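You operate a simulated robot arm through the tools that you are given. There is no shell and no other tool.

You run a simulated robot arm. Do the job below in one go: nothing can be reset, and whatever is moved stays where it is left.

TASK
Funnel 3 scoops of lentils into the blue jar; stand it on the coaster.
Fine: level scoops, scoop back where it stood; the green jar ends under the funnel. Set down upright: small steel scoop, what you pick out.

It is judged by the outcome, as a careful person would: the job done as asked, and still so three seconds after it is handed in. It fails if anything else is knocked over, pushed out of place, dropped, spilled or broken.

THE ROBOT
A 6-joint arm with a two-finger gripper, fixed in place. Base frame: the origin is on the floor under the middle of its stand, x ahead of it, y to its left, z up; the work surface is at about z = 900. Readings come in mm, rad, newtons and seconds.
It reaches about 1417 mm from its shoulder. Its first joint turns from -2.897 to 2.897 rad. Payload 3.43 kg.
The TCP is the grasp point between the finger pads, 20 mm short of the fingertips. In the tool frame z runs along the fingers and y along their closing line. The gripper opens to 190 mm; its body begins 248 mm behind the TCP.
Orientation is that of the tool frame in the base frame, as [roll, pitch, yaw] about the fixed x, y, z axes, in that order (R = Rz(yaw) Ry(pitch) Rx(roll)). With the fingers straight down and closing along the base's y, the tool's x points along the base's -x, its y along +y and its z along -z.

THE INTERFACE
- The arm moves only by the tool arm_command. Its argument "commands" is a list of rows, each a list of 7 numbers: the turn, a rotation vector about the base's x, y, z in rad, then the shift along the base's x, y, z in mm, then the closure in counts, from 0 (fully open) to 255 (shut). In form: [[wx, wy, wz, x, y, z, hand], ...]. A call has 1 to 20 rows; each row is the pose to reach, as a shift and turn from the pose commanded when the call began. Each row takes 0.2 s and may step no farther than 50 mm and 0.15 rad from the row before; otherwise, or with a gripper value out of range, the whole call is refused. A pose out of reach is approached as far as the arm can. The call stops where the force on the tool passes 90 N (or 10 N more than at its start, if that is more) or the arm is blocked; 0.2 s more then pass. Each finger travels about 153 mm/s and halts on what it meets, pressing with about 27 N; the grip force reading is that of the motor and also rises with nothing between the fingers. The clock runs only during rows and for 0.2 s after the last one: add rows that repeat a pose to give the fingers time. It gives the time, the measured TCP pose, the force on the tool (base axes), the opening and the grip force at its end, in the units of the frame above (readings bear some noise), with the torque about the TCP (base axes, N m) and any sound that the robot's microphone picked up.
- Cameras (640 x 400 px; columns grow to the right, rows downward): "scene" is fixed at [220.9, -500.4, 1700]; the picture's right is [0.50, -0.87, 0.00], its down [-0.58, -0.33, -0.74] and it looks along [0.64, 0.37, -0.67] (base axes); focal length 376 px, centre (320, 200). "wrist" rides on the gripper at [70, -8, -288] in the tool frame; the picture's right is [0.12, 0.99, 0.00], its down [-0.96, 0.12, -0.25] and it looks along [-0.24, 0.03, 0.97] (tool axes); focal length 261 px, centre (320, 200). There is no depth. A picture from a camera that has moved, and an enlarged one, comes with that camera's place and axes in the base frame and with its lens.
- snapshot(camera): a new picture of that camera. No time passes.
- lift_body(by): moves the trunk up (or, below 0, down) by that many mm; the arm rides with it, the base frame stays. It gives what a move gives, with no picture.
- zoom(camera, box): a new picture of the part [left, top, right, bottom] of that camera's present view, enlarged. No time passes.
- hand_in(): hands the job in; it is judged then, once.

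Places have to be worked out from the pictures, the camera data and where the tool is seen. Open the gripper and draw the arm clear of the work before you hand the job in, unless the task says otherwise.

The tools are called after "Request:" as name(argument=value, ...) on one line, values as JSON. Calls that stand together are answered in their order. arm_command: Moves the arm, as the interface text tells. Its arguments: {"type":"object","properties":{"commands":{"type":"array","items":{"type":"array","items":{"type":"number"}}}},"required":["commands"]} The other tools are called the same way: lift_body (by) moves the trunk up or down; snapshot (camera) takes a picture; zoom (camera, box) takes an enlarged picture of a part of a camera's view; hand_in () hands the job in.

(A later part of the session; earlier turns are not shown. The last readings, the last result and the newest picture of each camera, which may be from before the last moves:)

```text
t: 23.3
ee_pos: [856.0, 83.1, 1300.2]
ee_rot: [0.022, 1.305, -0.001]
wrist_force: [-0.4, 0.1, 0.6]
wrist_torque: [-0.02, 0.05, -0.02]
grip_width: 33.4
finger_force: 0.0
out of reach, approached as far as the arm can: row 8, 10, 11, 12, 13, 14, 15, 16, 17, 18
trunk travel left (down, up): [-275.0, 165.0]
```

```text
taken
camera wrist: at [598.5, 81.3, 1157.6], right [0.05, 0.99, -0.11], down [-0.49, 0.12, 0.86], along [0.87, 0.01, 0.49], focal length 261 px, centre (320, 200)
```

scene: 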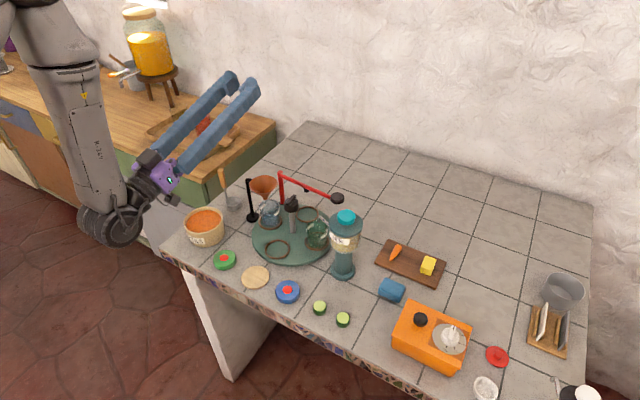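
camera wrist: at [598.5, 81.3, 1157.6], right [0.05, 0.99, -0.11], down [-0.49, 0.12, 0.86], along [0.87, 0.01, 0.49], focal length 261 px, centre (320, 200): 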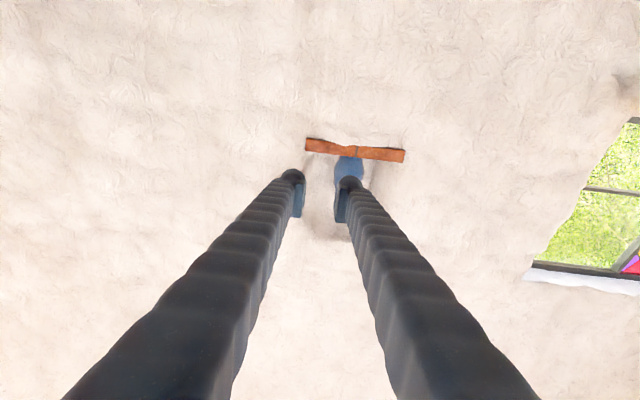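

The arm can't hold that pose: pointing forward there puts the wrist too near the base, and the TCP drifted to (856, 83, 1300), still clear of everything. I rotate back upright and will look for a pouring direction that keeps the wrist farther out.

Request:
arm_command(commands=[[0, 0.14, 0, 0, 0, 0, 210], [0, 0.28, 0, 0, 0, 0, 210], [0, 0.42, 0, 0, 0, 0, 210], [0, 0.56, 0, 0, 0, 0, 210], [0, 0.7, 0, 0, 0, 0, 210], [0, 0.84, 0, 0, 0, 0, 210], [0, 0.98, 0, 0, 0, 0, 210], [0, 1.12, 0, 0, 0, 0, 210], [0, 1.26, 0, 0, 0, 0, 210], [0, 1.4, 0, 0, 0, 0, 210], [0, 1.54, 0, 0, 0, 0, 210], [0, 1.68, 0, 0, 0, 0, 210]])

Request:
snapshot(camera="scene")

```text
t: 25.9
ee_pos: [853.0, 80.9, 1278.4]
ee_rot: [-2.905, 0.275, -3.105]
wrist_force: [-2.5, 8.1, -4.6]
wrist_torque: [-1.82, -0.6, -0.43]
grip_width: 33.5
finger_force: 0.1
out of reach, approached as far as the arm can: row 7, 8, 9, 10, 11, 12
trunk travel left (down, up): [-275.0, 165.0]
```

```text
taken
```

scene: 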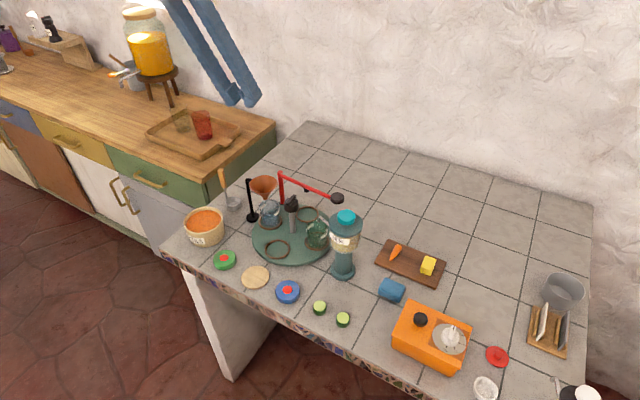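

The arm is still tilted at (853, 81, 1278), probably against a joint limit. I try to straighten it gently in small steps while moving it outward and up.

Request:
arm_command(commands=[[0.046, 0.056, 0, 5, 0, 10, 210], [0.092, 0.112, 0, 10, 0, 20, 210], [0.138, 0.168, 0, 15, 0, 30, 210], [0.184, 0.222, 0, 20, 0, 40, 210], [0.23, 0.278, 0, 20, 0, 40, 210], [0.23, 0.278, 0, 20, 0, 40, 210]])

Request:
snapshot(camera="scene")

```text
t: 27.3
ee_pos: [852.9, 95.2, 1304.1]
ee_rot: [-2.883, 0.101, 3.134]
wrist_force: [0.1, -0.6, -0.9]
wrist_torque: [0.0, 0.05, 0.01]
grip_width: 33.3
finger_force: 0.0
out of reach, approached as far as the arm can: row 1, 2, 3, 4, 5, 6
trunk travel left (down, up): [-275.0, 165.0]
```

```text
taken
```

scene: 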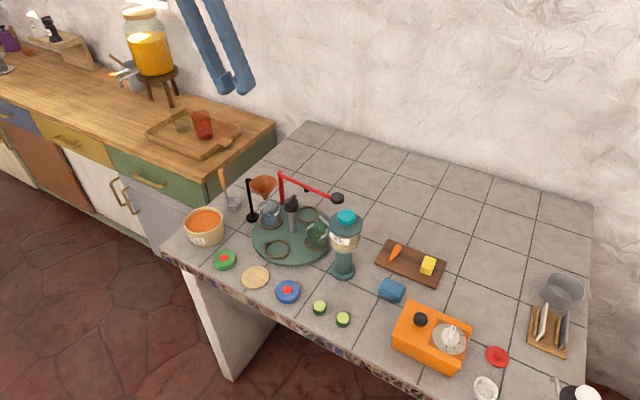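

The tool is still tipped 0.26 rad sideways. I move back toward the starting pose, where upright was clearly reachable, and straighten there.

Request:
arm_command(commands=[[0, 0, 0, -25, -30, 5, 210], [0, 0, 0, -50, -60, 10, 210], [0, 0, 0, -75, -90, 15, 210], [0, 0, 0, -100, -120, 20, 210], [0.05, 0, 0, -125, -150, 25, 210], [0.1, 0, 0, -150, -180, 30, 210], [0.15, 0, 0, -175, -200, 32, 210], [0.2, 0, 0, -188, -210, 32, 210], [0.258, 0, 0, -188, -211, 32, 210], [0.258, 0, 0, -188, -211, 32, 210]])

Request:
snapshot(camera="scene")

Request:
snapshot(camera="wrist")

```text
t: 29.5
ee_pos: [675.1, -104.5, 1322.9]
ee_rot: [-2.891, 0.121, 3.139]
wrist_force: [0.0, -0.2, -0.5]
wrist_torque: [-0.08, 0.03, -0.01]
grip_width: 33.1
finger_force: 0.0
out of reach, approached as far as the arm can: row 5, 6, 7, 8, 9, 10
trunk travel left (down, up): [-275.0, 165.0]
```

```text
taken
```

scene: 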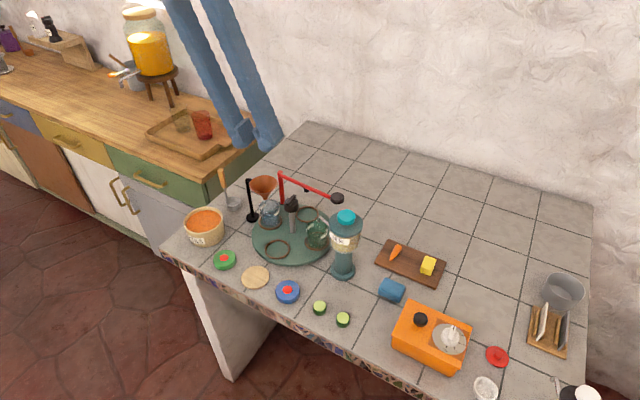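

```text
taken
camera wrist: at [570.4, -41.3, 1593.9], right [-0.09, 0.96, -0.26], down [0.93, 0.17, 0.33], along [0.36, -0.21, -0.91], focal length 261 px, centre (320, 200)
```

wrist: 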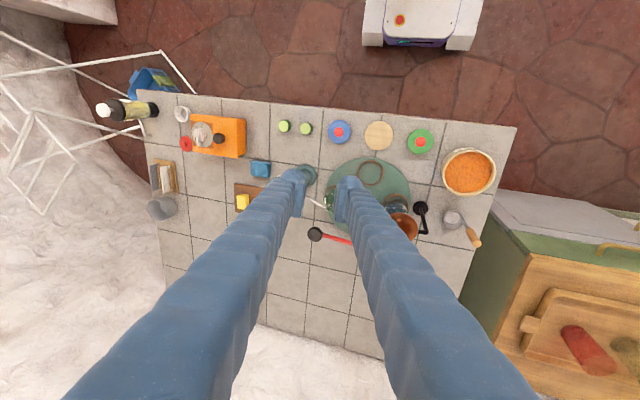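

The position is right but the tilt will not come out, so a wrist joint is against its stop in this branch. I try turning the yaw here, high above everything, to see whether that frees it.

Request:
arm_command(commands=[[0, 0, 0.12, 0, 0, 0, 210], [0, 0, 0.24, 0, 0, 0, 210], [0, 0, 0.36, 0, 0, 0, 210], [0, 0, 0.48, 0, 0, 0, 210], [0, 0, 0.6, 0, 0, 0, 210], [0, 0, 0.72, 0, 0, 0, 210], [0, 0, 0.84, 0, 0, 0, 210], [0, 0, 0.84, 0, 0, 0, 210]])

Request:
snapshot(camera="wrist")

```text
t: 31.3
ee_pos: [673.7, -103.9, 1323.5]
ee_rot: [-2.892, 0.123, 3.139]
wrist_force: [0.4, -0.6, -0.1]
wrist_torque: [0.01, 0.03, -0.01]
grip_width: 33.5
finger_force: 0.0
out of reach, approached as far as the arm can: row 1, 2, 3, 4, 5, 6, 7, 8
trunk travel left (down, up): [-275.0, 165.0]
```

```text
taken
camera wrist: at [570.2, -42.1, 1594.1], right [-0.09, 0.96, -0.26], down [0.93, 0.17, 0.33], along [0.36, -0.21, -0.91], focal length 261 px, centre (320, 200)
```

wrist: 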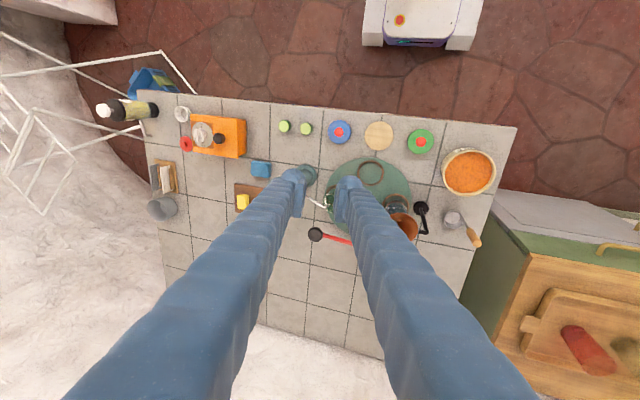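

A positive yaw is blocked entirely, so I try the opposite yaw direction.

Request:
arm_command(commands=[[0, 0, -0.12, 0, 0, 0, 210], [0, 0, -0.24, 0, 0, 0, 210], [0, 0, -0.36, 0, 0, 0, 210], [0, 0, -0.48, 0, 0, 0, 210], [0, 0, -0.6, 0, 0, 0, 210], [0, 0, -0.6, 0, 0, 0, 210]])

Request:
snapshot(camera="wrist")

```text
t: 32.7
ee_pos: [673.0, -103.2, 1323.1]
ee_rot: [-2.892, 0.123, 2.538]
wrist_force: [-0.6, -0.3, 0.2]
wrist_torque: [-0.02, -0.03, -0.04]
grip_width: 33.4
finger_force: 0.0
trunk travel left (down, up): [-275.0, 165.0]
```

```text
taken
camera wrist: at [623.4, 6.0, 1593.9], right [0.47, 0.84, -0.26], down [0.86, -0.38, 0.33], along [0.18, -0.38, -0.91], focal length 261 px, centre (320, 200)
```

wrist: 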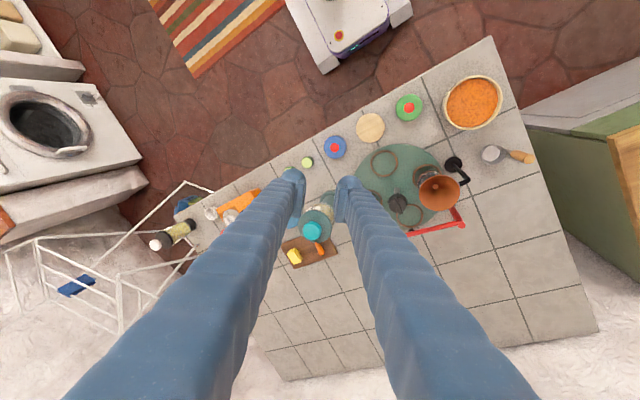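

Turning the other way works, so the last wrist joint had been at its stop. At this yaw I straighten the tilt.

Request:
arm_command(commands=[[0.07, -0.011, 0, 0, 0, 0, 210], [0.14, -0.022, 0, 0, 0, 0, 210], [0.21, -0.033, 0, 0, 0, 0, 210], [0.274, -0.043, 0, 0, 0, 0, 210], [0.274, -0.043, 0, 0, 0, 0, 210]])

Request:
snapshot(camera="scene")

```text
t: 33.9
ee_pos: [673.3, -104.1, 1323.2]
ee_rot: [-2.891, 0.123, 2.54]
wrist_force: [0.3, 0.3, -0.1]
wrist_torque: [0.0, 0.01, 0.0]
grip_width: 33.6
finger_force: 0.1
out of reach, approached as far as the arm can: row 1, 2, 3, 4, 5
trunk travel left (down, up): [-275.0, 165.0]
```

```text
taken
```

scene: 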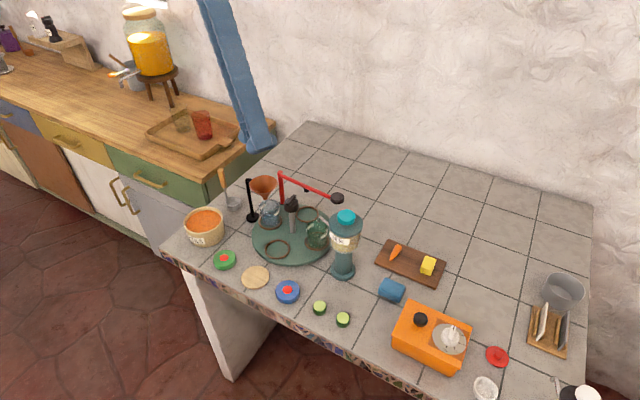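

Reading these limits together, the forearm-roll joint seems to have flipped to its stop when the tool passed in line with the forearm. To undo it I must tip forward again and circle the tool around the +y side back to straight-down. First I move to the open space where the tipped pose was reachable.

Request:
arm_command(commands=[[0, 0, 0, 30, 27, -2, 210], [0, 0, 0, 60, 54, -4, 210], [0, 0, 0, 90, 82, -6, 210], [0, 0, 0, 120, 109, -8, 210], [0, 0, 0, 150, 137, -10, 210], [0, 0, 0, 177, 164, -13, 210], [0, 0, 0, 177, 164, -13, 210]])

```text
t: 35.5
ee_pos: [851.1, 59.8, 1311.9]
ee_rot: [-2.877, 0.139, 2.544]
wrist_force: [0.3, 0.0, -0.5]
wrist_torque: [-0.06, -0.05, 0.05]
grip_width: 33.4
finger_force: 0.1
trunk travel left (down, up): [-275.0, 165.0]
```

Position reached without complaint. Now I tip forward through the forearm direction, slightly toward +y at the end.

Request:
arm_command(commands=[[0.0191, -0.1281, 0.0352, 0, 0, 0, 210], [0.0382, -0.2562, 0.0705, 0, 0, 0, 210], [0.0573, -0.3842, 0.1057, 0, 0, 0, 210], [0.0764, -0.5123, 0.1409, 0, 0, 0, 210], [0.0955, -0.6403, 0.1762, 0, 0, 0, 210], [0.1147, -0.7684, 0.2114, 0, 0, 0, 210], [0.1338, -0.8964, 0.2467, 0, 0, 0, 210], [0.1529, -1.0245, 0.2819, 0, 0, 0, 210], [0.172, -1.1526, 0.3171, 0, 0, 0, 210], [0.1911, -1.2806, 0.3524, 0, 0, 0, 210], [0.2102, -1.4087, 0.3876, 0, 0, 0, 210], [0.2102, -1.4087, 0.3876, 0, 0, 0, 210]])

Request:
snapshot(camera="scene")

```text
t: 38.1
ee_pos: [850.8, 33.8, 1312.1]
ee_rot: [1.912, 1.046, 1.909]
wrist_force: [-1.5, 11.2, 0.2]
wrist_torque: [-0.4, 0.06, -2.11]
grip_width: 33.3
finger_force: 0.1
out of reach, approached as far as the arm can: row 7, 8
trunk travel left (down, up): [-275.0, 165.0]
```

```text
taken
```

scene: 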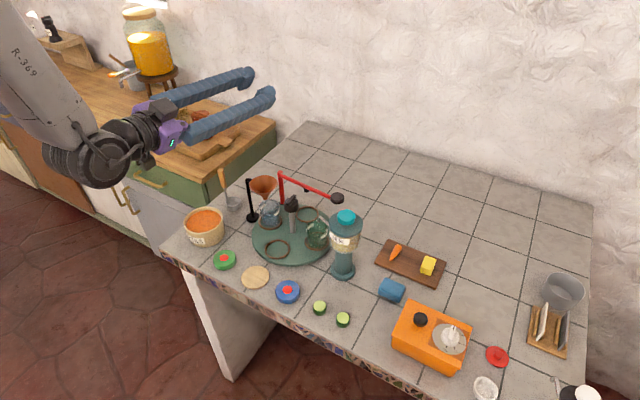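

Request:
arm_command(commands=[[0, 0, 0, 0, 0, 0, 210], [0, 0, 0, 0, 0, 0, 210]])

Request:
snapshot(camera="scene")

Request:
snapshot(camera="wrist")

```text
t: 38.7
ee_pos: [851.1, 59.8, 1310.2]
ee_rot: [1.925, 1.059, 1.989]
wrist_force: [0.3, 0.5, 0.3]
wrist_torque: [0.03, -0.01, 0.04]
grip_width: 33.5
finger_force: 0.1
trunk travel left (down, up): [-275.0, 165.0]
```

```text
taken
```

scene: 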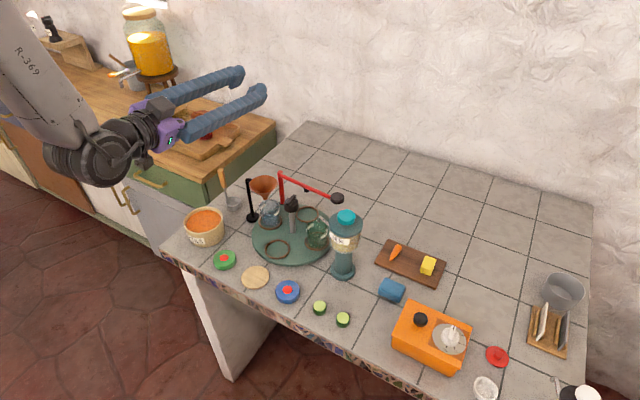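

```text
taken
camera wrist: at [555.1, 54.3, 1293.9], right [-0.04, 0.94, 0.35], down [-0.05, -0.35, 0.93], along [1.0, 0.01, 0.06], focal length 261 px, centre (320, 200)
```

wrist: 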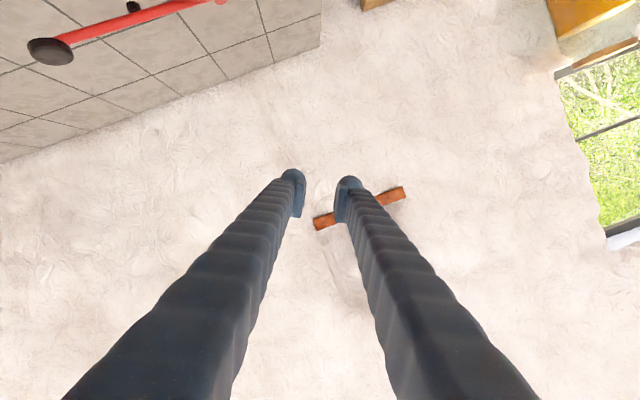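

The tipped pose was reached exactly this time. I test a small sideways swing to learn which branch the wrist is now in.

Request:
arm_command(commands=[[0, 0, -0.1, 0, 0, 0, 210], [0, 0, -0.2, 0, 0, 0, 210], [0, 0, -0.3, 0, 0, 0, 210], [0, 0, -0.4, 0, 0, 0, 210], [0, 0, -0.4, 0, 0, 0, 210]])

```text
t: 39.9
ee_pos: [850.8, 60.7, 1310.2]
ee_rot: [1.926, 1.06, 1.583]
wrist_force: [-0.9, 0.3, 0.5]
wrist_torque: [-0.01, 0.01, -0.13]
grip_width: 33.5
finger_force: 0.1
trunk travel left (down, up): [-275.0, 165.0]
```

The swing to -y went through cleanly, so the wrist flipped again on the way. I circle back through the -y side to the straight-down side, then will cross to the +y side so that the joint stop itself forces the proper branch.

Request:
arm_command(commands=[[0.003, 0.0708, -0.1023, 0, 0, 0, 210], [0.0061, 0.1416, -0.2045, 0, 0, 0, 210], [0.0091, 0.2124, -0.3068, 0, 0, 0, 210], [0.0122, 0.2832, -0.409, 0, 0, 0, 210], [0.0152, 0.354, -0.5113, 0, 0, 0, 210], [0.0396, 0.4453, -0.5295, 0, 0, 0, 210], [0.064, 0.5365, -0.5477, 0, 0, 0, 210], [0.0883, 0.6278, -0.5659, 0, 0, 0, 210], [0.1127, 0.719, -0.5841, 0, 0, 0, 210], [0.1371, 0.8103, -0.6023, 0, 0, 0, 210], [0.1693, 0.9007, -0.5756, 0, 0, 0, 210], [0.2016, 0.991, -0.5488, 0, 0, 0, 210], [0.2338, 1.0814, -0.5221, 0, 0, 0, 210], [0.266, 1.1717, -0.4953, 0, 0, 0, 210], [0.266, 1.1717, -0.4953, 0, 0, 0, 210]])

Request:
snapshot(camera="scene")

```text
t: 43.1
ee_pos: [851.5, 60.0, 1310.1]
ee_rot: [-2.947, 0.353, 2.088]
wrist_force: [-0.1, 0.1, -0.2]
wrist_torque: [0.07, -0.08, 0.01]
grip_width: 33.4
finger_force: 0.1
trunk travel left (down, up): [-275.0, 165.0]
```

```text
taken
```

scene: 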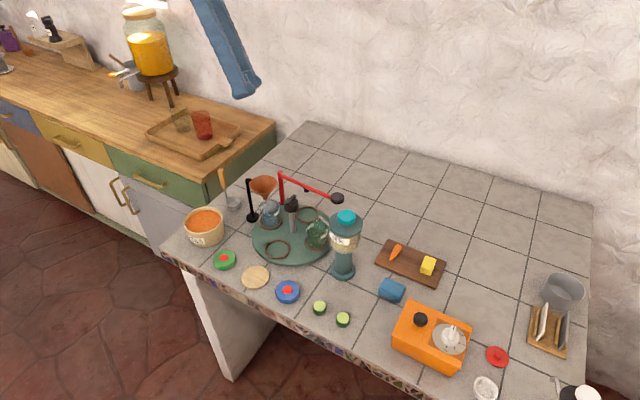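

All rows were reached. Now I sweep across toward the +y side and up so the joint stop forces the pass-through.

Request:
arm_command(commands=[[0.0955, -0.0929, 0.0393, 0, 0, 0, 210], [0.191, -0.1859, 0.0786, 0, 0, 0, 210], [0.2865, -0.2788, 0.1179, 0, 0, 0, 210], [0.3654, -0.3767, 0.1593, 0, 0, 0, 210], [0.4442, -0.4745, 0.2007, 0, 0, 0, 210], [0.5231, -0.5724, 0.242, 0, 0, 0, 210], [0.6019, -0.6702, 0.2834, 0, 0, 0, 210], [0.678, -0.7535, 0.3186, 0, 0, 0, 210], [0.7542, -0.8369, 0.3539, 0, 0, 0, 210], [0.8303, -0.9202, 0.3891, 0, 0, 0, 210], [0.9064, -1.0035, 0.4243, 0, 0, 0, 210], [0.9064, -1.0035, 0.4243, 0, 0, 0, 210], [0.9064, -1.0035, 0.4243, 0, 0, 0, 210], [0.9064, -1.0035, 0.4243, 0, 0, 0, 210]])

Request:
snapshot(camera="scene")

```text
t: 46.1
ee_pos: [851.9, 57.6, 1310.1]
ee_rot: [1.974, 0.108, 2.217]
wrist_force: [-0.3, -1.0, -0.2]
wrist_torque: [0.12, -0.05, 0.21]
grip_width: 33.4
finger_force: 0.1
out of reach, approached as far as the arm can: row 3, 4, 5, 6, 7, 8, 9
trunk travel left (down, up): [-275.0, 165.0]
```

```text
taken
```

scene: 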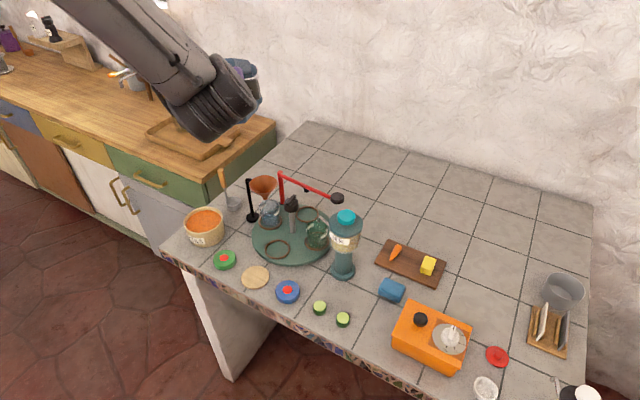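

The last rows were reached exactly with the tool now on the +y side. I circle it down to vertical.

Request:
arm_command(commands=[[0.0148, 0.0617, 0.111, 0, 0, 0, 210], [0.0297, 0.1233, 0.2221, 0, 0, 0, 210], [-0.0142, 0.2098, 0.252, 0, 0, 0, 210], [-0.0582, 0.2963, 0.2818, 0, 0, 0, 210], [-0.1021, 0.3828, 0.3117, 0, 0, 0, 210], [-0.1696, 0.4762, 0.3048, 0, 0, 0, 210], [-0.2371, 0.5696, 0.2979, 0, 0, 0, 210], [-0.3045, 0.663, 0.291, 0, 0, 0, 210], [-0.372, 0.7563, 0.2841, 0, 0, 0, 210], [-0.4443, 0.8086, 0.2131, 0, 0, 0, 210], [-0.5165, 0.8609, 0.1421, 0, 0, 0, 210], [-0.5888, 0.9131, 0.071, 0, 0, 0, 210], [-0.661, 0.9654, 0, 0, 0, 0, 210], [-0.661, 0.9654, 0, 0, 0, 0, 210]])

Request:
snapshot(camera="scene")

Request:
snapshot(camera="wrist")

```text
t: 49.1
ee_pos: [851.9, 60.1, 1310.9]
ee_rot: [-3.14, 0.0, 2.29]
wrist_force: [0.0, 1.1, 0.4]
wrist_torque: [-0.07, -0.1, -0.01]
grip_width: 33.3
finger_force: 0.1
trunk travel left (down, up): [-275.0, 165.0]
```

```text
taken
```

scene: 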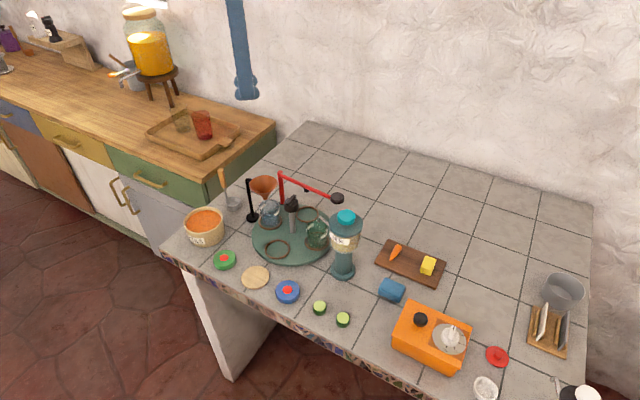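

```text
taken
camera wrist: at [797.5, 107.2, 1598.6], right [0.67, 0.74, 0.0], down [0.72, -0.65, 0.25], along [0.19, -0.17, -0.97], focal length 261 px, centre (320, 200)
```

wrist: 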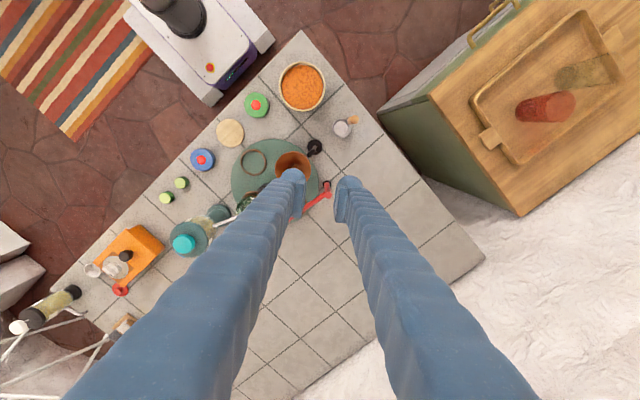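

Upright again in the original branch. The forward tip is not usable, so I'll pour sideways: the tool pointing toward -y, with the body over the empty +y side. I rotate to yaw -90° and move over the funnel's +y side, well above it, to test that lean without the scoop.

Request:
arm_command(commands=[[0, 0, 0.1424, -2, 3, -6, 210], [0, 0, 0.2848, -4, 7, -12, 210], [0, 0, 0.4272, -6, 10, -18, 210], [0, 0, 0.5696, -8, 14, -24, 210], [0, 0, 0.712, -10, 17, -30, 210], [0, 0, 0.8544, -12, 20, -36, 210], [0, 0, 0.9968, -14, 24, -42, 210], [0, 0, 1.1392, -16, 27, -48, 210], [0, 0, 1.2816, -18, 31, -54, 210], [0, 0, 1.424, -20, 34, -60, 210], [0, 0, 1.5664, -23, 37, -66, 210], [0, 0, 1.7088, -25, 41, -72, 210], [0, 0, 1.8512, -27, 44, -78, 210], [0, 0, 1.9936, -29, 48, -84, 210], [0, 0, 2.136, -31, 51, -90, 210], [0, 0, 2.2784, -33, 54, -96, 210], [0, 0, 2.42, -36, 58, -110, 210], [0, 0, 2.42, -36, 58, -110, 210]])

```text
t: 52.9
ee_pos: [814.9, 117.9, 1200.5]
ee_rot: [3.14, 0.0, -1.571]
wrist_force: [0.1, 0.0, 0.6]
wrist_torque: [-0.01, -0.01, 0.0]
grip_width: 33.6
finger_force: 0.1
trunk travel left (down, up): [-275.0, 165.0]
```

Now a lean of up to 1.26 rad about -x as a first test.

Request:
arm_command(commands=[[-0.14, 0, 0, 0, 0, 0, 210], [-0.28, 0, 0, 0, 0, 0, 210], [-0.42, 0, 0, 0, 0, 0, 210], [-0.56, 0, 0, 0, 0, 0, 210], [-0.7, 0, 0, 0, 0, 0, 210], [-0.84, 0, 0, 0, 0, 0, 210], [-0.98, 0, 0, 0, 0, 0, 210], [-1.12, 0, 0, 0, 0, 0, 210], [-1.26, 0, 0, 0, 0, 0, 210], [-1.26, 0, 0, 0, 0, 0, 210]])

Request:
snapshot(camera="scene")

```text
t: 55.1
ee_pos: [814.5, 118.9, 1200.2]
ee_rot: [-3.141, -1.261, -1.573]
wrist_force: [-0.2, 0.3, -0.5]
wrist_torque: [-0.04, 0.02, 0.02]
grip_width: 33.4
finger_force: 0.2
trunk travel left (down, up): [-275.0, 165.0]
```

```text
taken
```

scene: 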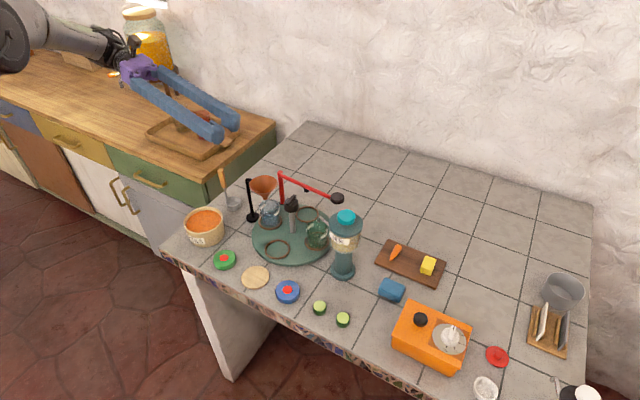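

Reached exactly. I continue the lean to about 2.1 rad.

Request:
arm_command(commands=[[-0.14, 0, 0, 0, 0, 0, 210], [-0.28, 0, 0, 0, 0, 0, 210], [-0.42, 0, 0, 0, 0, 0, 210], [-0.56, 0, 0, 0, 0, 0, 210], [-0.7, 0, 0, 0, 0, 0, 210], [-0.84, 0, 0, 0, 0, 0, 210], [-0.84, 0, 0, 0, 0, 0, 210]])

Request:
snapshot(camera="scene")

```text
t: 56.7
ee_pos: [811.9, 33.4, 1189.3]
ee_rot: [0.166, -1.309, 1.537]
wrist_force: [-0.3, 0.1, -0.1]
wrist_torque: [-0.03, -0.01, -0.05]
grip_width: 33.5
finger_force: 0.1
out of reach, approached as far as the arm can: row 2, 3, 4, 5, 6, 7
trunk travel left (down, up): [-275.0, 165.0]
```

```text
taken
```

scene: 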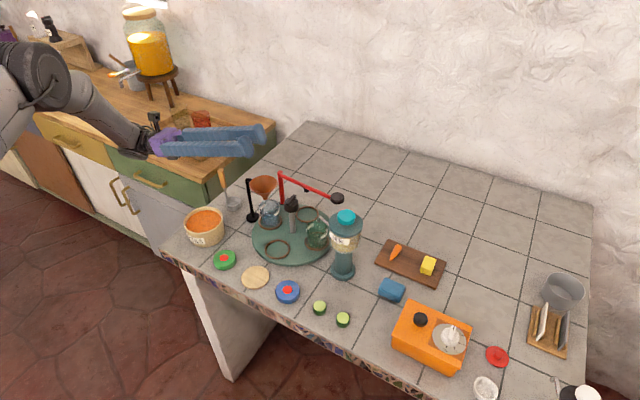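

The limit in this direction is about 1.45 rad. I back off the lean and restore the position, checking that the wrist stays in the right branch.

Request:
arm_command(commands=[[0.1, 0, 0, 0, 20, 5, 210], [0.2, 0, 0, 0, 40, 8, 210], [0.3, 0, 0, 0, 60, 10, 210], [0.42, 0, 0, 0, 85, 11, 210], [0.56, 0, 0, 0, 85, 11, 210], [0.7, 0, 0, 0, 85, 11, 210], [0.7, 0, 0, 0, 85, 11, 210]])

```text
t: 58.3
ee_pos: [812.8, 118.4, 1201.3]
ee_rot: [-3.03, -1.131, -1.549]
wrist_force: [0.1, 1.0, 0.0]
wrist_torque: [0.01, 0.03, -0.04]
grip_width: 33.5
finger_force: 0.1
trunk travel left (down, up): [-275.0, 165.0]
```

No flip happened. A diagonal lean toward (-x, +y) keeps the tool better in line with the forearm. I return upright and then test that direction.

Request:
arm_command(commands=[[0.1414, 0, 0, 0, 0, 0, 210], [0.2828, 0, 0, 0, 0, 0, 210], [0.4241, 0, 0, 0, 0, 0, 210], [0.5655, 0, 0, 0, 0, 0, 210], [0.7069, 0, 0, 0, 0, 0, 210], [0.8483, 0, 0, 0, 0, 0, 210], [0.9897, 0, 0, 0, 0, 0, 210], [1.131, 0, 0, 0, 0, 0, 210], [1.131, 0, 0, 0, 0, 0, 210]])

```text
t: 60.3
ee_pos: [811.8, 117.9, 1200.0]
ee_rot: [-3.011, 0.002, -1.564]
wrist_force: [-0.1, 0.6, 0.9]
wrist_torque: [0.11, 0.03, -0.01]
grip_width: 33.5
finger_force: 0.1
trunk travel left (down, up): [-275.0, 165.0]
```

Request:
arm_command(commands=[[0, 0.065, 0, 0, 0, 10, 210], [0, 0.13, 0, 0, 0, 20, 210], [0, 0.13, 0, 0, 0, 20, 210]])

Request:
arm_command(commands=[[0, 0, 0.131, -10, -5, 5, 210], [0, 0, 0.262, -20, -10, 10, 210], [0, 0, 0.393, -30, -15, 15, 210], [0, 0, 0.524, -40, -20, 20, 210], [0, 0, 0.654, -50, -25, 25, 210], [0, 0, 0.785, -60, -30, 30, 210], [0, 0, 0.785, -60, -30, 30, 210]])

```text
t: 61.1
ee_pos: [812.1, 118.6, 1222.2]
ee_rot: [-3.141, 0.001, -1.564]
wrist_force: [0.5, -0.1, -0.6]
wrist_torque: [0.02, 0.0, 0.0]
grip_width: 33.4
finger_force: 0.2
trunk travel left (down, up): [-275.0, 165.0]
```

```text
t: 62.7
ee_pos: [751.6, 88.4, 1251.2]
ee_rot: [-3.141, 0.003, -0.777]
wrist_force: [-0.3, -0.8, 0.3]
wrist_torque: [0.0, 0.02, -0.03]
grip_width: 33.4
finger_force: 0.0
trunk travel left (down, up): [-275.0, 165.0]
```

Upright at yaw about -45°. I test the diagonal lean in two stages, high above the table.

Request:
arm_command(commands=[[-0.099, -0.099, 0, 0, 0, 0, 210], [-0.198, -0.198, 0, 0, 0, 0, 210], [-0.297, -0.297, 0, 0, 0, 0, 210], [-0.396, -0.396, 0, 0, 0, 0, 210], [-0.495, -0.495, 0, 0, 0, 0, 210], [-0.594, -0.594, 0, 0, 0, 0, 210], [-0.693, -0.693, 0, 0, 0, 0, 210], [-0.792, -0.792, 0, 0, 0, 0, 210], [-0.891, -0.891, 0, 0, 0, 0, 210], [-0.99, -0.99, 0, 0, 0, 0, 210], [-0.99, -0.99, 0, 0, 0, 0, 210]])

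Request:
snapshot(camera="scene")

```text
t: 65.1
ee_pos: [750.6, 89.3, 1251.1]
ee_rot: [3.105, -1.402, -0.745]
wrist_force: [0.1, 0.2, 0.3]
wrist_torque: [-0.05, 0.03, -0.06]
grip_width: 33.4
finger_force: 0.1
trunk travel left (down, up): [-275.0, 165.0]
```

```text
taken
```

scene: 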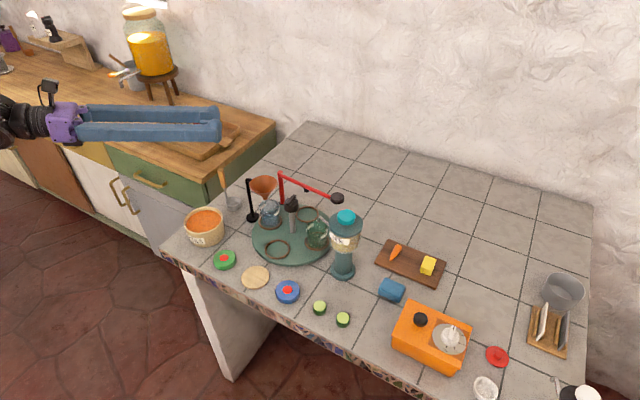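

Reached 1.4 rad without trouble. I continue a little at a time toward 2.1 rad.

Request:
arm_command(commands=[[-0.071, -0.071, 0, 0, 0, 0, 210], [-0.141, -0.141, 0, 0, 0, 0, 210], [-0.212, -0.212, 0, 0, 0, 0, 210], [-0.283, -0.283, 0, 0, 0, 0, 210]])

```text
t: 66.1
ee_pos: [751.5, 89.5, 1249.7]
ee_rot: [0.036, -1.342, 2.322]
wrist_force: [0.9, -0.1, -0.4]
wrist_torque: [-0.01, -0.01, -0.05]
grip_width: 33.8
finger_force: 0.1
trunk travel left (down, up): [-275.0, 165.0]
```

Request:
arm_command(commands=[[-0.071, -0.071, 0, 0, 0, 0, 210], [-0.141, -0.141, 0, 0, 0, 0, 210], [-0.212, -0.212, 0, 0, 0, 0, 210], [-0.283, -0.283, 0, 0, 0, 0, 210]])

Request:
snapshot(camera="scene")

```text
t: 67.1
ee_pos: [754.4, 91.4, 1253.1]
ee_rot: [0.015, -1.13, 2.339]
wrist_force: [0.2, 0.7, 0.3]
wrist_torque: [0.01, -0.02, 0.0]
grip_width: 33.2
finger_force: 0.0
out of reach, approached as far as the arm can: row 3, 4
trunk travel left (down, up): [-275.0, 165.0]
```

```text
taken
```

scene: 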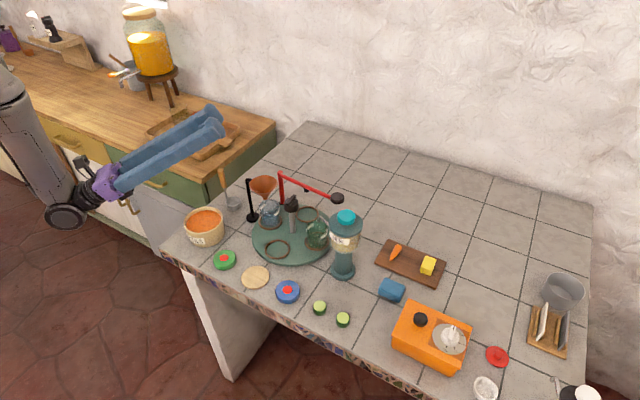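

The diagonal lean reaches about 2.0 rad (115°) here. Lowering the trunk later would give the same arm geometry at pouring height. I check whether a higher relative position allows a steeper lean.

Request:
arm_command(commands=[[0, 0, 0, 0, 0, 40, 210], [0, 0, 0, 0, 0, 80, 210], [-0.071, -0.071, 0, 0, 0, 80, 210], [-0.141, -0.141, 0, 0, 0, 80, 210], [-0.212, -0.212, 0, 0, 0, 80, 210], [-0.212, -0.212, 0, 0, 0, 80, 210]])

```text
t: 68.5
ee_pos: [762.7, 92.5, 1336.5]
ee_rot: [0.014, -1.116, 2.339]
wrist_force: [0.1, 0.8, 0.0]
wrist_torque: [-0.02, -0.01, -0.04]
grip_width: 33.5
finger_force: 0.1
out of reach, approached as far as the arm can: row 3, 4, 5, 6
trunk travel left (down, up): [-275.0, 165.0]
```

The steepest reachable lean is about 2.0 rad in this direction. I can gain more by gripping the scoop with the tool slightly inclined. I return upright now.

Request:
arm_command(commands=[[0.0953, 0.0953, 0, 0, 0, 0, 210], [0.1906, 0.1906, 0, 0, 0, 0, 210], [0.2859, 0.2859, 0, 0, 0, 0, 210], [0.3812, 0.3812, 0, 0, 0, 0, 210], [0.4765, 0.4765, 0, 0, 0, 0, 210], [0.5718, 0.5718, 0, 0, 0, 0, 210], [0.6671, 0.6671, 0, 0, 0, 0, 210], [0.7624, 0.7624, 0, 0, 0, 0, 210], [0.8577, 0.8577, 0, 0, 0, 0, 210], [0.953, 0.953, 0, 0, 0, 0, 210], [1.0483, 1.0483, 0, 0, 0, 0, 210], [1.1436, 1.1436, 0, 0, 0, 0, 210], [1.2389, 1.2389, 0, 0, 0, 0, 210], [1.3342, 1.3342, 0, 0, 0, 0, 210], [1.4284, 1.4284, 0, 0, 0, 0, 210], [1.4284, 1.4284, 0, 0, 0, 0, 210]])

```text
t: 71.9
ee_pos: [760.4, 92.3, 1337.6]
ee_rot: [3.139, -0.004, -0.779]
wrist_force: [-1.0, -0.9, 0.6]
wrist_torque: [0.04, -0.09, 0.01]
grip_width: 33.2
finger_force: 0.1
trunk travel left (down, up): [-275.0, 165.0]
```

Upright and back in the good branch. I lower the trunk by 200 mm so the pouring height sits in the tested part of the arm's range; the fingers stay above z 1115.

Request:
lift_body(by=-200)

Request:
snapshot(camera="scene")

```text
t: 74.1
ee_pos: [760.4, 92.3, 1135.9]
ee_rot: [3.139, -0.006, -0.779]
wrist_force: [-0.1, -0.5, 0.7]
wrist_torque: [0.02, 0.02, 0.0]
grip_width: 33.1
finger_force: 0.1
trunk travel left (down, up): [-75.0, 365.0]
```

```text
taken
```

scene: 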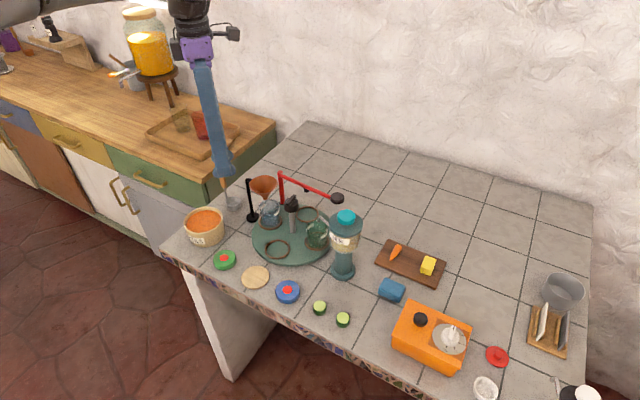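

The trunk is lowered and the arm is comfortable. I rotate back through yaw 180° to yaw +90° while moving above the scoop handle at (822, 173).

Request:
arm_command(commands=[[0, 0, -0.1405, 2, 3, 0, 200], [0, 0, -0.281, 4, 6, 0, 190], [0, 0, -0.4215, 7, 9, 0, 175], [0, 0, -0.562, 9, 12, 0, 175], [0, 0, -0.7025, 11, 14, 0, 175], [0, 0, -0.843, 13, 17, 0, 175], [0, 0, -0.9835, 15, 20, 0, 175], [0, 0, -1.124, 17, 23, 0, 175], [0, 0, -1.2645, 20, 26, 0, 175], [0, 0, -1.405, 22, 29, 0, 175], [0, 0, -1.5455, 24, 32, 0, 175], [0, 0, -1.686, 26, 35, 0, 175], [0, 0, -1.8265, 28, 38, 0, 175], [0, 0, -1.967, 31, 40, 0, 175], [0, 0, -2.1075, 33, 43, 0, 175], [0, 0, -2.248, 35, 46, 0, 175], [0, 0, -2.3885, 37, 49, 0, 175], [0, 0, -2.529, 39, 52, 0, 175], [0, 0, -2.6695, 41, 55, 0, 175], [0, 0, -2.81, 44, 58, 0, 175]])

Request:
arm_command(commands=[[0, 0, -0.1405, 3, 4, 0, 175], [0, 0, -0.281, 5, 7, 0, 175], [0, 0, -0.4215, 8, 10, 0, 175], [0, 0, -0.562, 10, 13, 0, 175], [0, 0, -0.7025, 13, 16, 0, 175], [0, 0, -0.843, 15, 19, 0, 175], [0, 0, -0.9835, 17, 22, 0, 175], [0, 0, -1.123, 17, 22, 0, 175], [0, 0, -1.123, 17, 22, 0, 175]])

Request:
snapshot(camera="wrist")

Request:
zoom(camera="scene", box=[160, 90, 320, 250])

```text
t: 78.3
ee_pos: [804.1, 151.3, 1136.0]
ee_rot: [3.137, -0.008, 2.693]
wrist_force: [0.1, -0.3, -0.5]
wrist_torque: [0.01, 0.01, -0.01]
grip_width: 59.7
finger_force: 0.2
trunk travel left (down, up): [-75.0, 365.0]
```

```text
t: 80.3
ee_pos: [822.2, 171.7, 1137.1]
ee_rot: [3.14, -0.005, 1.572]
wrist_force: [-0.1, 0.5, 0.3]
wrist_torque: [0.01, 0.0, 0.02]
grip_width: 59.7
finger_force: 0.1
trunk travel left (down, up): [-75.0, 365.0]
```

```text
taken
camera wrist: at [813.8, 240.5, 1424.6], right [0.99, 0.12, 0.0], down [0.11, -0.96, 0.24], along [0.03, -0.24, -0.97], focal length 261 px, centre (320, 200)
```

wrist: 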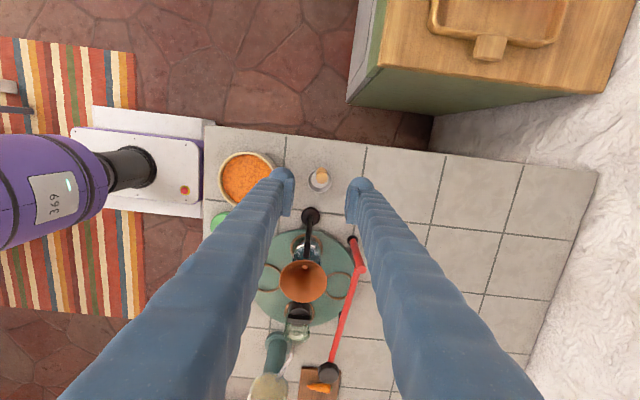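

```text
2.50 times, centred on (240, 170) of scene
camera zoom: at [220.9, -500.4, 1700.0], right [0.5, -0.87, 0.0], down [-0.58, -0.33, -0.74], along [0.64, 0.37, -0.67], focal length 940 px, centre (520, 275)
```

zoom: 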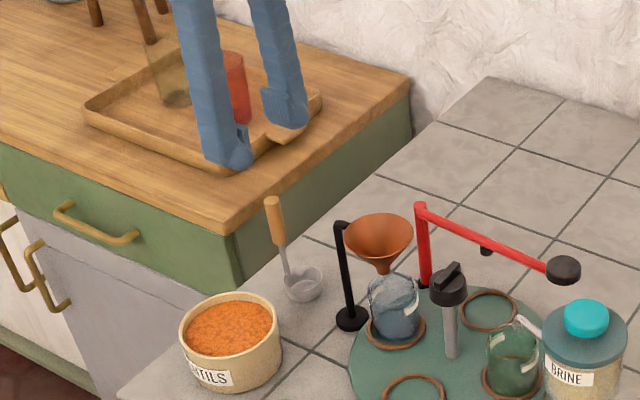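

The scoop is almost centred under the gripper. I zoom in to fix the handle's exact position.

Request:
zoom(camera="wrist", box=[280, 140, 360, 220])

Request:
zoom(camera="wrist", box=[200, 130, 300, 230])

Request:
zoom(camera="scene", box=[210, 160, 260, 220])

```text
5.00 times, centred on (320, 180) of wrist
camera zoom: at [813.8, 240.5, 1424.6], right [0.99, 0.12, 0.0], down [0.11, -0.96, 0.24], along [0.03, -0.24, -0.97], focal length 1303 px, centre (320, 300)
```

zoom: 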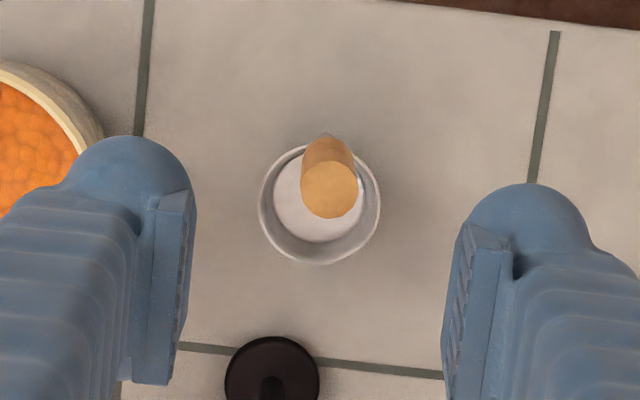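

```text
4.00 times, centred on (250, 180) of wrist
camera zoom: at [813.8, 240.5, 1424.6], right [0.99, 0.12, 0.0], down [0.11, -0.96, 0.24], along [0.03, -0.24, -0.97], focal length 1043 px, centre (600, 280)
```

zoom: 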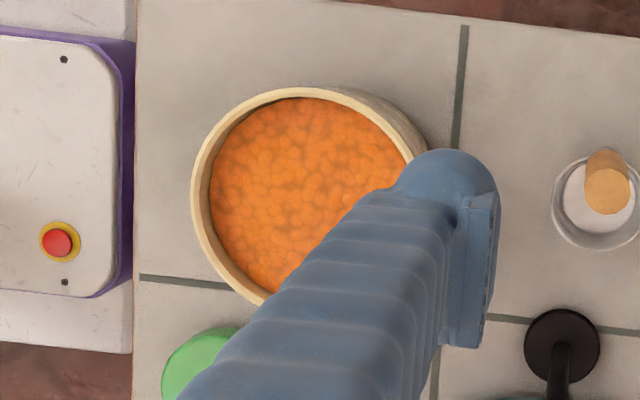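

```text
6.67 times, centred on (235, 190) of scene
camera zoom: at [220.9, -500.4, 1700.0], right [0.5, -0.87, 0.0], down [-0.58, -0.33, -0.74], along [0.64, 0.37, -0.67], focal length 2506 px, centre (887, 267)
```

zoom: 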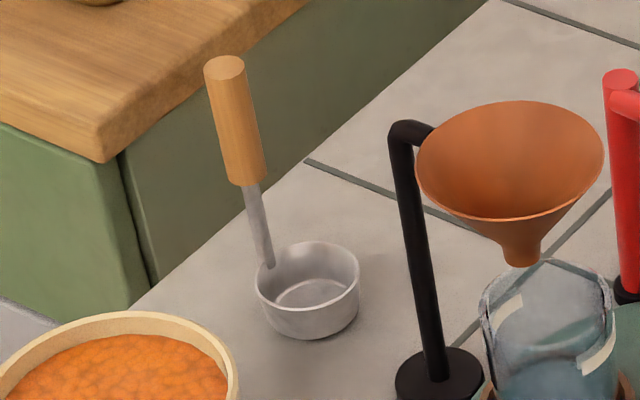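

The handle axis is at about (824, 178.5) with wood from z 973 to 1041. The cup centre is 25 mm toward -y with its rim near z 928 and a radius of about 23.6. I lean the tool 0.25 rad, align on the handle and descend.

Request:
arm_command(commands=[[-0.125, 0, 0, 1, 4, 0, 175], [-0.25, 0, 0, 1.8, 6.8, 0, 175], [-0.25, 0, 0, 1.8, 6.8, -30, 175], [-0.25, 0, 0, 1.8, 6.8, -60, 175], [-0.25, 0, 0, 1.8, 6.8, -80, 175], [-0.25, 0, 0, 1.8, 6.8, -80, 175]])

Request:
zoom(camera="wrist", box=[260, 130, 380, 250])

Request:
zoom(camera="scene", box=[190, 120, 270, 220])

```text
t: 81.7
ee_pos: [824.9, 179.6, 1056.8]
ee_rot: [3.139, 0.245, 1.572]
wrist_force: [0.1, -0.3, -1.0]
wrist_torque: [-0.06, -0.01, 0.0]
grip_width: 59.7
finger_force: 0.0
trunk travel left (down, up): [-75.0, 365.0]
```

```text
3.33 times, centred on (320, 190) of wrist
camera zoom: at [815.1, 316.8, 1318.4], right [0.99, 0.12, -0.03], down [0.12, -0.87, 0.47], along [0.03, -0.47, -0.88], focal length 869 px, centre (320, 233)
```

zoom: 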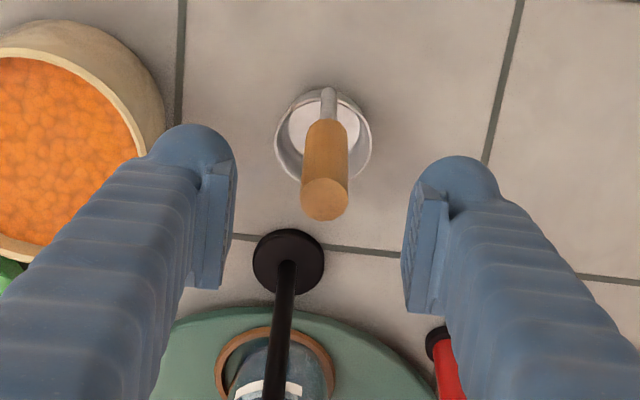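

```text
4.00 times, centred on (230, 170) of scene
camera zoom: at [220.9, -500.4, 1700.0], right [0.5, -0.87, 0.0], down [-0.58, -0.33, -0.74], along [0.64, 0.37, -0.67], focal length 1503 px, centre (680, 320)
```

zoom: 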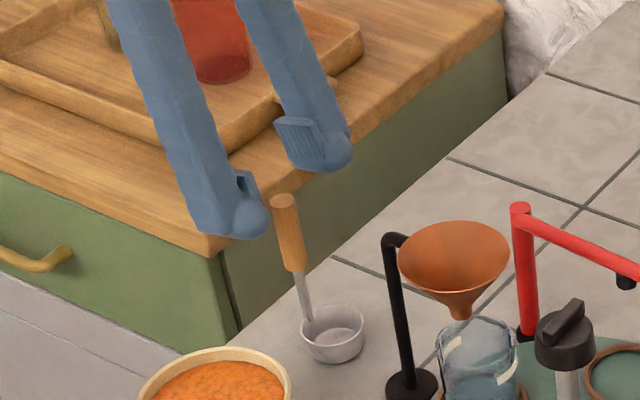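

The handle is centred between the pads. I descend to grip height, z about 1018.

Request:
arm_command(commands=[[0, 0, 0, 0, 1, -20, 175], [0, 0, 0, 0, 1, -39, 175], [0, 0, 0, 0, 1, -39, 175]])

Request:
zoom(camera="wrist", box=[260, 130, 380, 250])

Request:
zoom(camera="scene", box=[190, 120, 270, 220])

```text
t: 82.5
ee_pos: [824.9, 181.4, 1017.8]
ee_rot: [3.14, 0.244, 1.572]
wrist_force: [0.8, -0.3, 0.6]
wrist_torque: [-0.03, 0.04, -0.01]
grip_width: 59.6
finger_force: 0.1
trunk travel left (down, up): [-75.0, 365.0]
```

```text
3.33 times, centred on (320, 190) of wrist
camera zoom: at [815.3, 317.6, 1278.9], right [0.99, 0.12, -0.03], down [0.12, -0.87, 0.47], along [0.03, -0.47, -0.88], focal length 869 px, centre (320, 233)
```

zoom: 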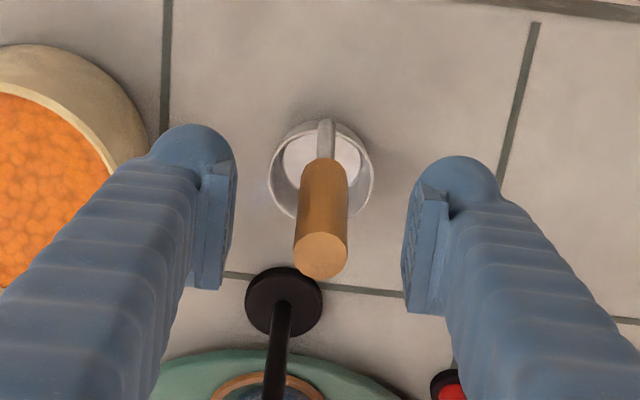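

```text
4.00 times, centred on (230, 170) of scene
camera zoom: at [220.9, -500.4, 1700.0], right [0.5, -0.87, 0.0], down [-0.58, -0.33, -0.74], along [0.64, 0.37, -0.67], focal length 1503 px, centre (680, 320)
```

zoom: 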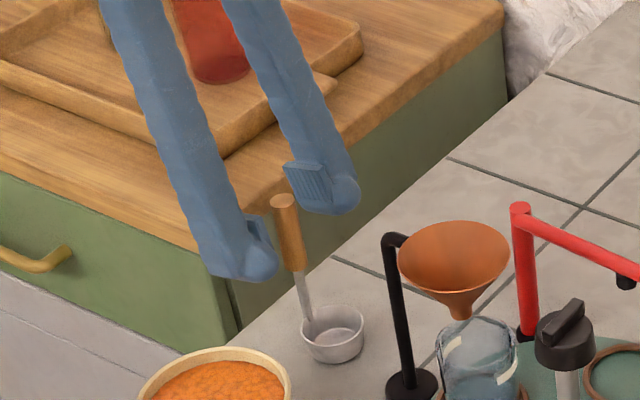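

The handle sits squarely between the pads at mid-wood. I close on it gradually.

Request:
arm_command(commands=[[0, 0, 0, 0, 0, 0, 210], [0, 0, 0, 0, 0, 0, 225], [0, 0, 0, 0, 0, 0, 235], [0, 0, 0, 0, 0, 0, 245], [0, 0, 0, 0, 0, 0, 255], [0, 0, 0, 0, 0, 0, 255]])

Request:
zoom(camera="wrist", box=[260, 130, 380, 250])

Request:
zoom(camera="scene", box=[190, 120, 270, 220])

```text
t: 83.9
ee_pos: [824.1, 180.6, 1016.4]
ee_rot: [3.139, 0.246, 1.574]
wrist_force: [0.9, -0.3, 0.0]
wrist_torque: [-0.05, 0.0, -0.02]
grip_width: 16.3
finger_force: 26.9
trunk travel left (down, up): [-75.0, 365.0]
```

```text
3.33 times, centred on (320, 190) of wrist
camera zoom: at [815.4, 317.5, 1278.9], right [0.99, 0.12, -0.03], down [0.12, -0.87, 0.47], along [0.03, -0.47, -0.88], focal length 869 px, centre (320, 233)
```

zoom: 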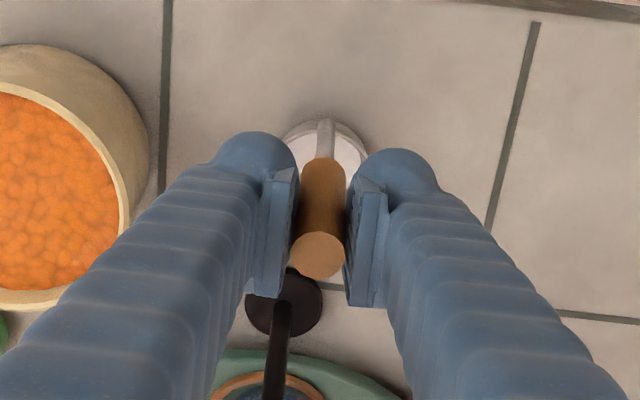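

```text
4.00 times, centred on (230, 170) of scene
camera zoom: at [220.9, -500.4, 1700.0], right [0.5, -0.87, 0.0], down [-0.58, -0.33, -0.74], along [0.64, 0.37, -0.67], focal length 1503 px, centre (680, 320)
```

zoom: 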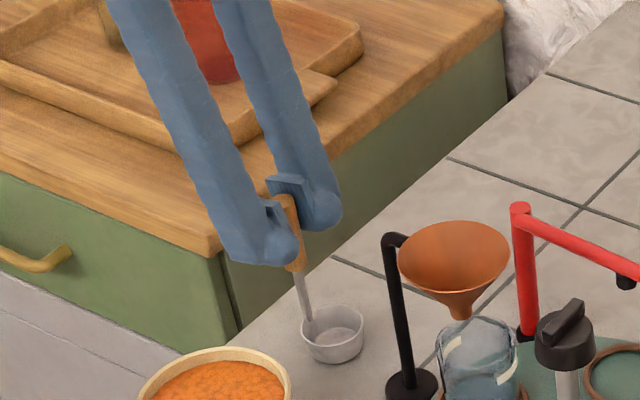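

The scoop is gripped (16.3 mm, 27 N) and hasn't shifted. I lift it straight up 110 mm.

Request:
arm_command(commands=[[0, 0, 0, 0, 0, 5, 255], [0, 0, 0, 0, 0, 20, 255], [0, 0, 0, 0, 0, 45, 255], [0, 0, 0, 0, 0, 75, 255], [0, 0, 0, 0, 0, 110, 255], [0, 0, 0, 0, 0, 110, 255]])

Request:
zoom(camera="scene", box=[190, 80, 270, 220])

Request:
zoom(camera="wrist", box=[240, 100, 400, 260])

```text
t: 85.3
ee_pos: [823.8, 181.7, 1127.8]
ee_rot: [3.14, 0.245, 1.573]
wrist_force: [-0.2, 0.2, -1.1]
wrist_torque: [0.0, 0.0, 0.03]
grip_width: 16.4
finger_force: 26.8
trunk travel left (down, up): [-75.0, 365.0]
```

```text
2.86 times, centred on (230, 150) of scene
camera zoom: at [220.9, -500.4, 1700.0], right [0.5, -0.87, 0.0], down [-0.58, -0.33, -0.74], along [0.64, 0.37, -0.67], focal length 1074 px, centre (577, 343)
```

zoom: 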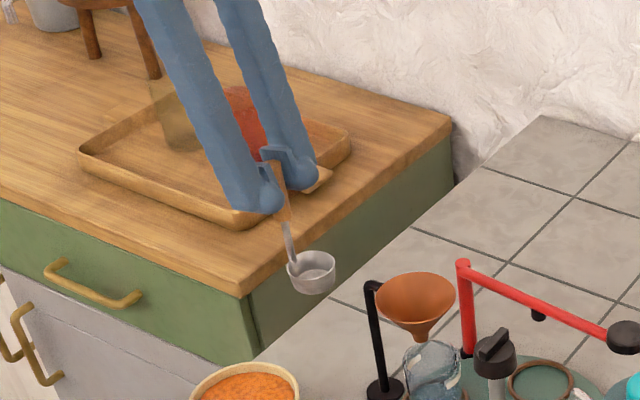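

```text
2.50 times, centred on (320, 180) of wrist
camera zoom: at [815.3, 318.0, 1389.4], right [0.99, 0.12, -0.03], down [0.12, -0.87, 0.47], along [0.03, -0.47, -0.88], focal length 652 px, centre (320, 250)
```

zoom: 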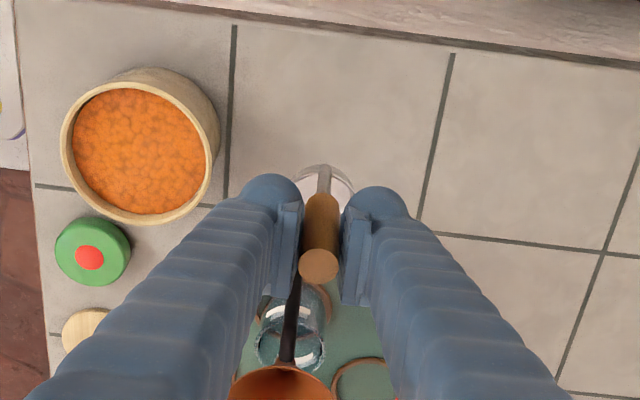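

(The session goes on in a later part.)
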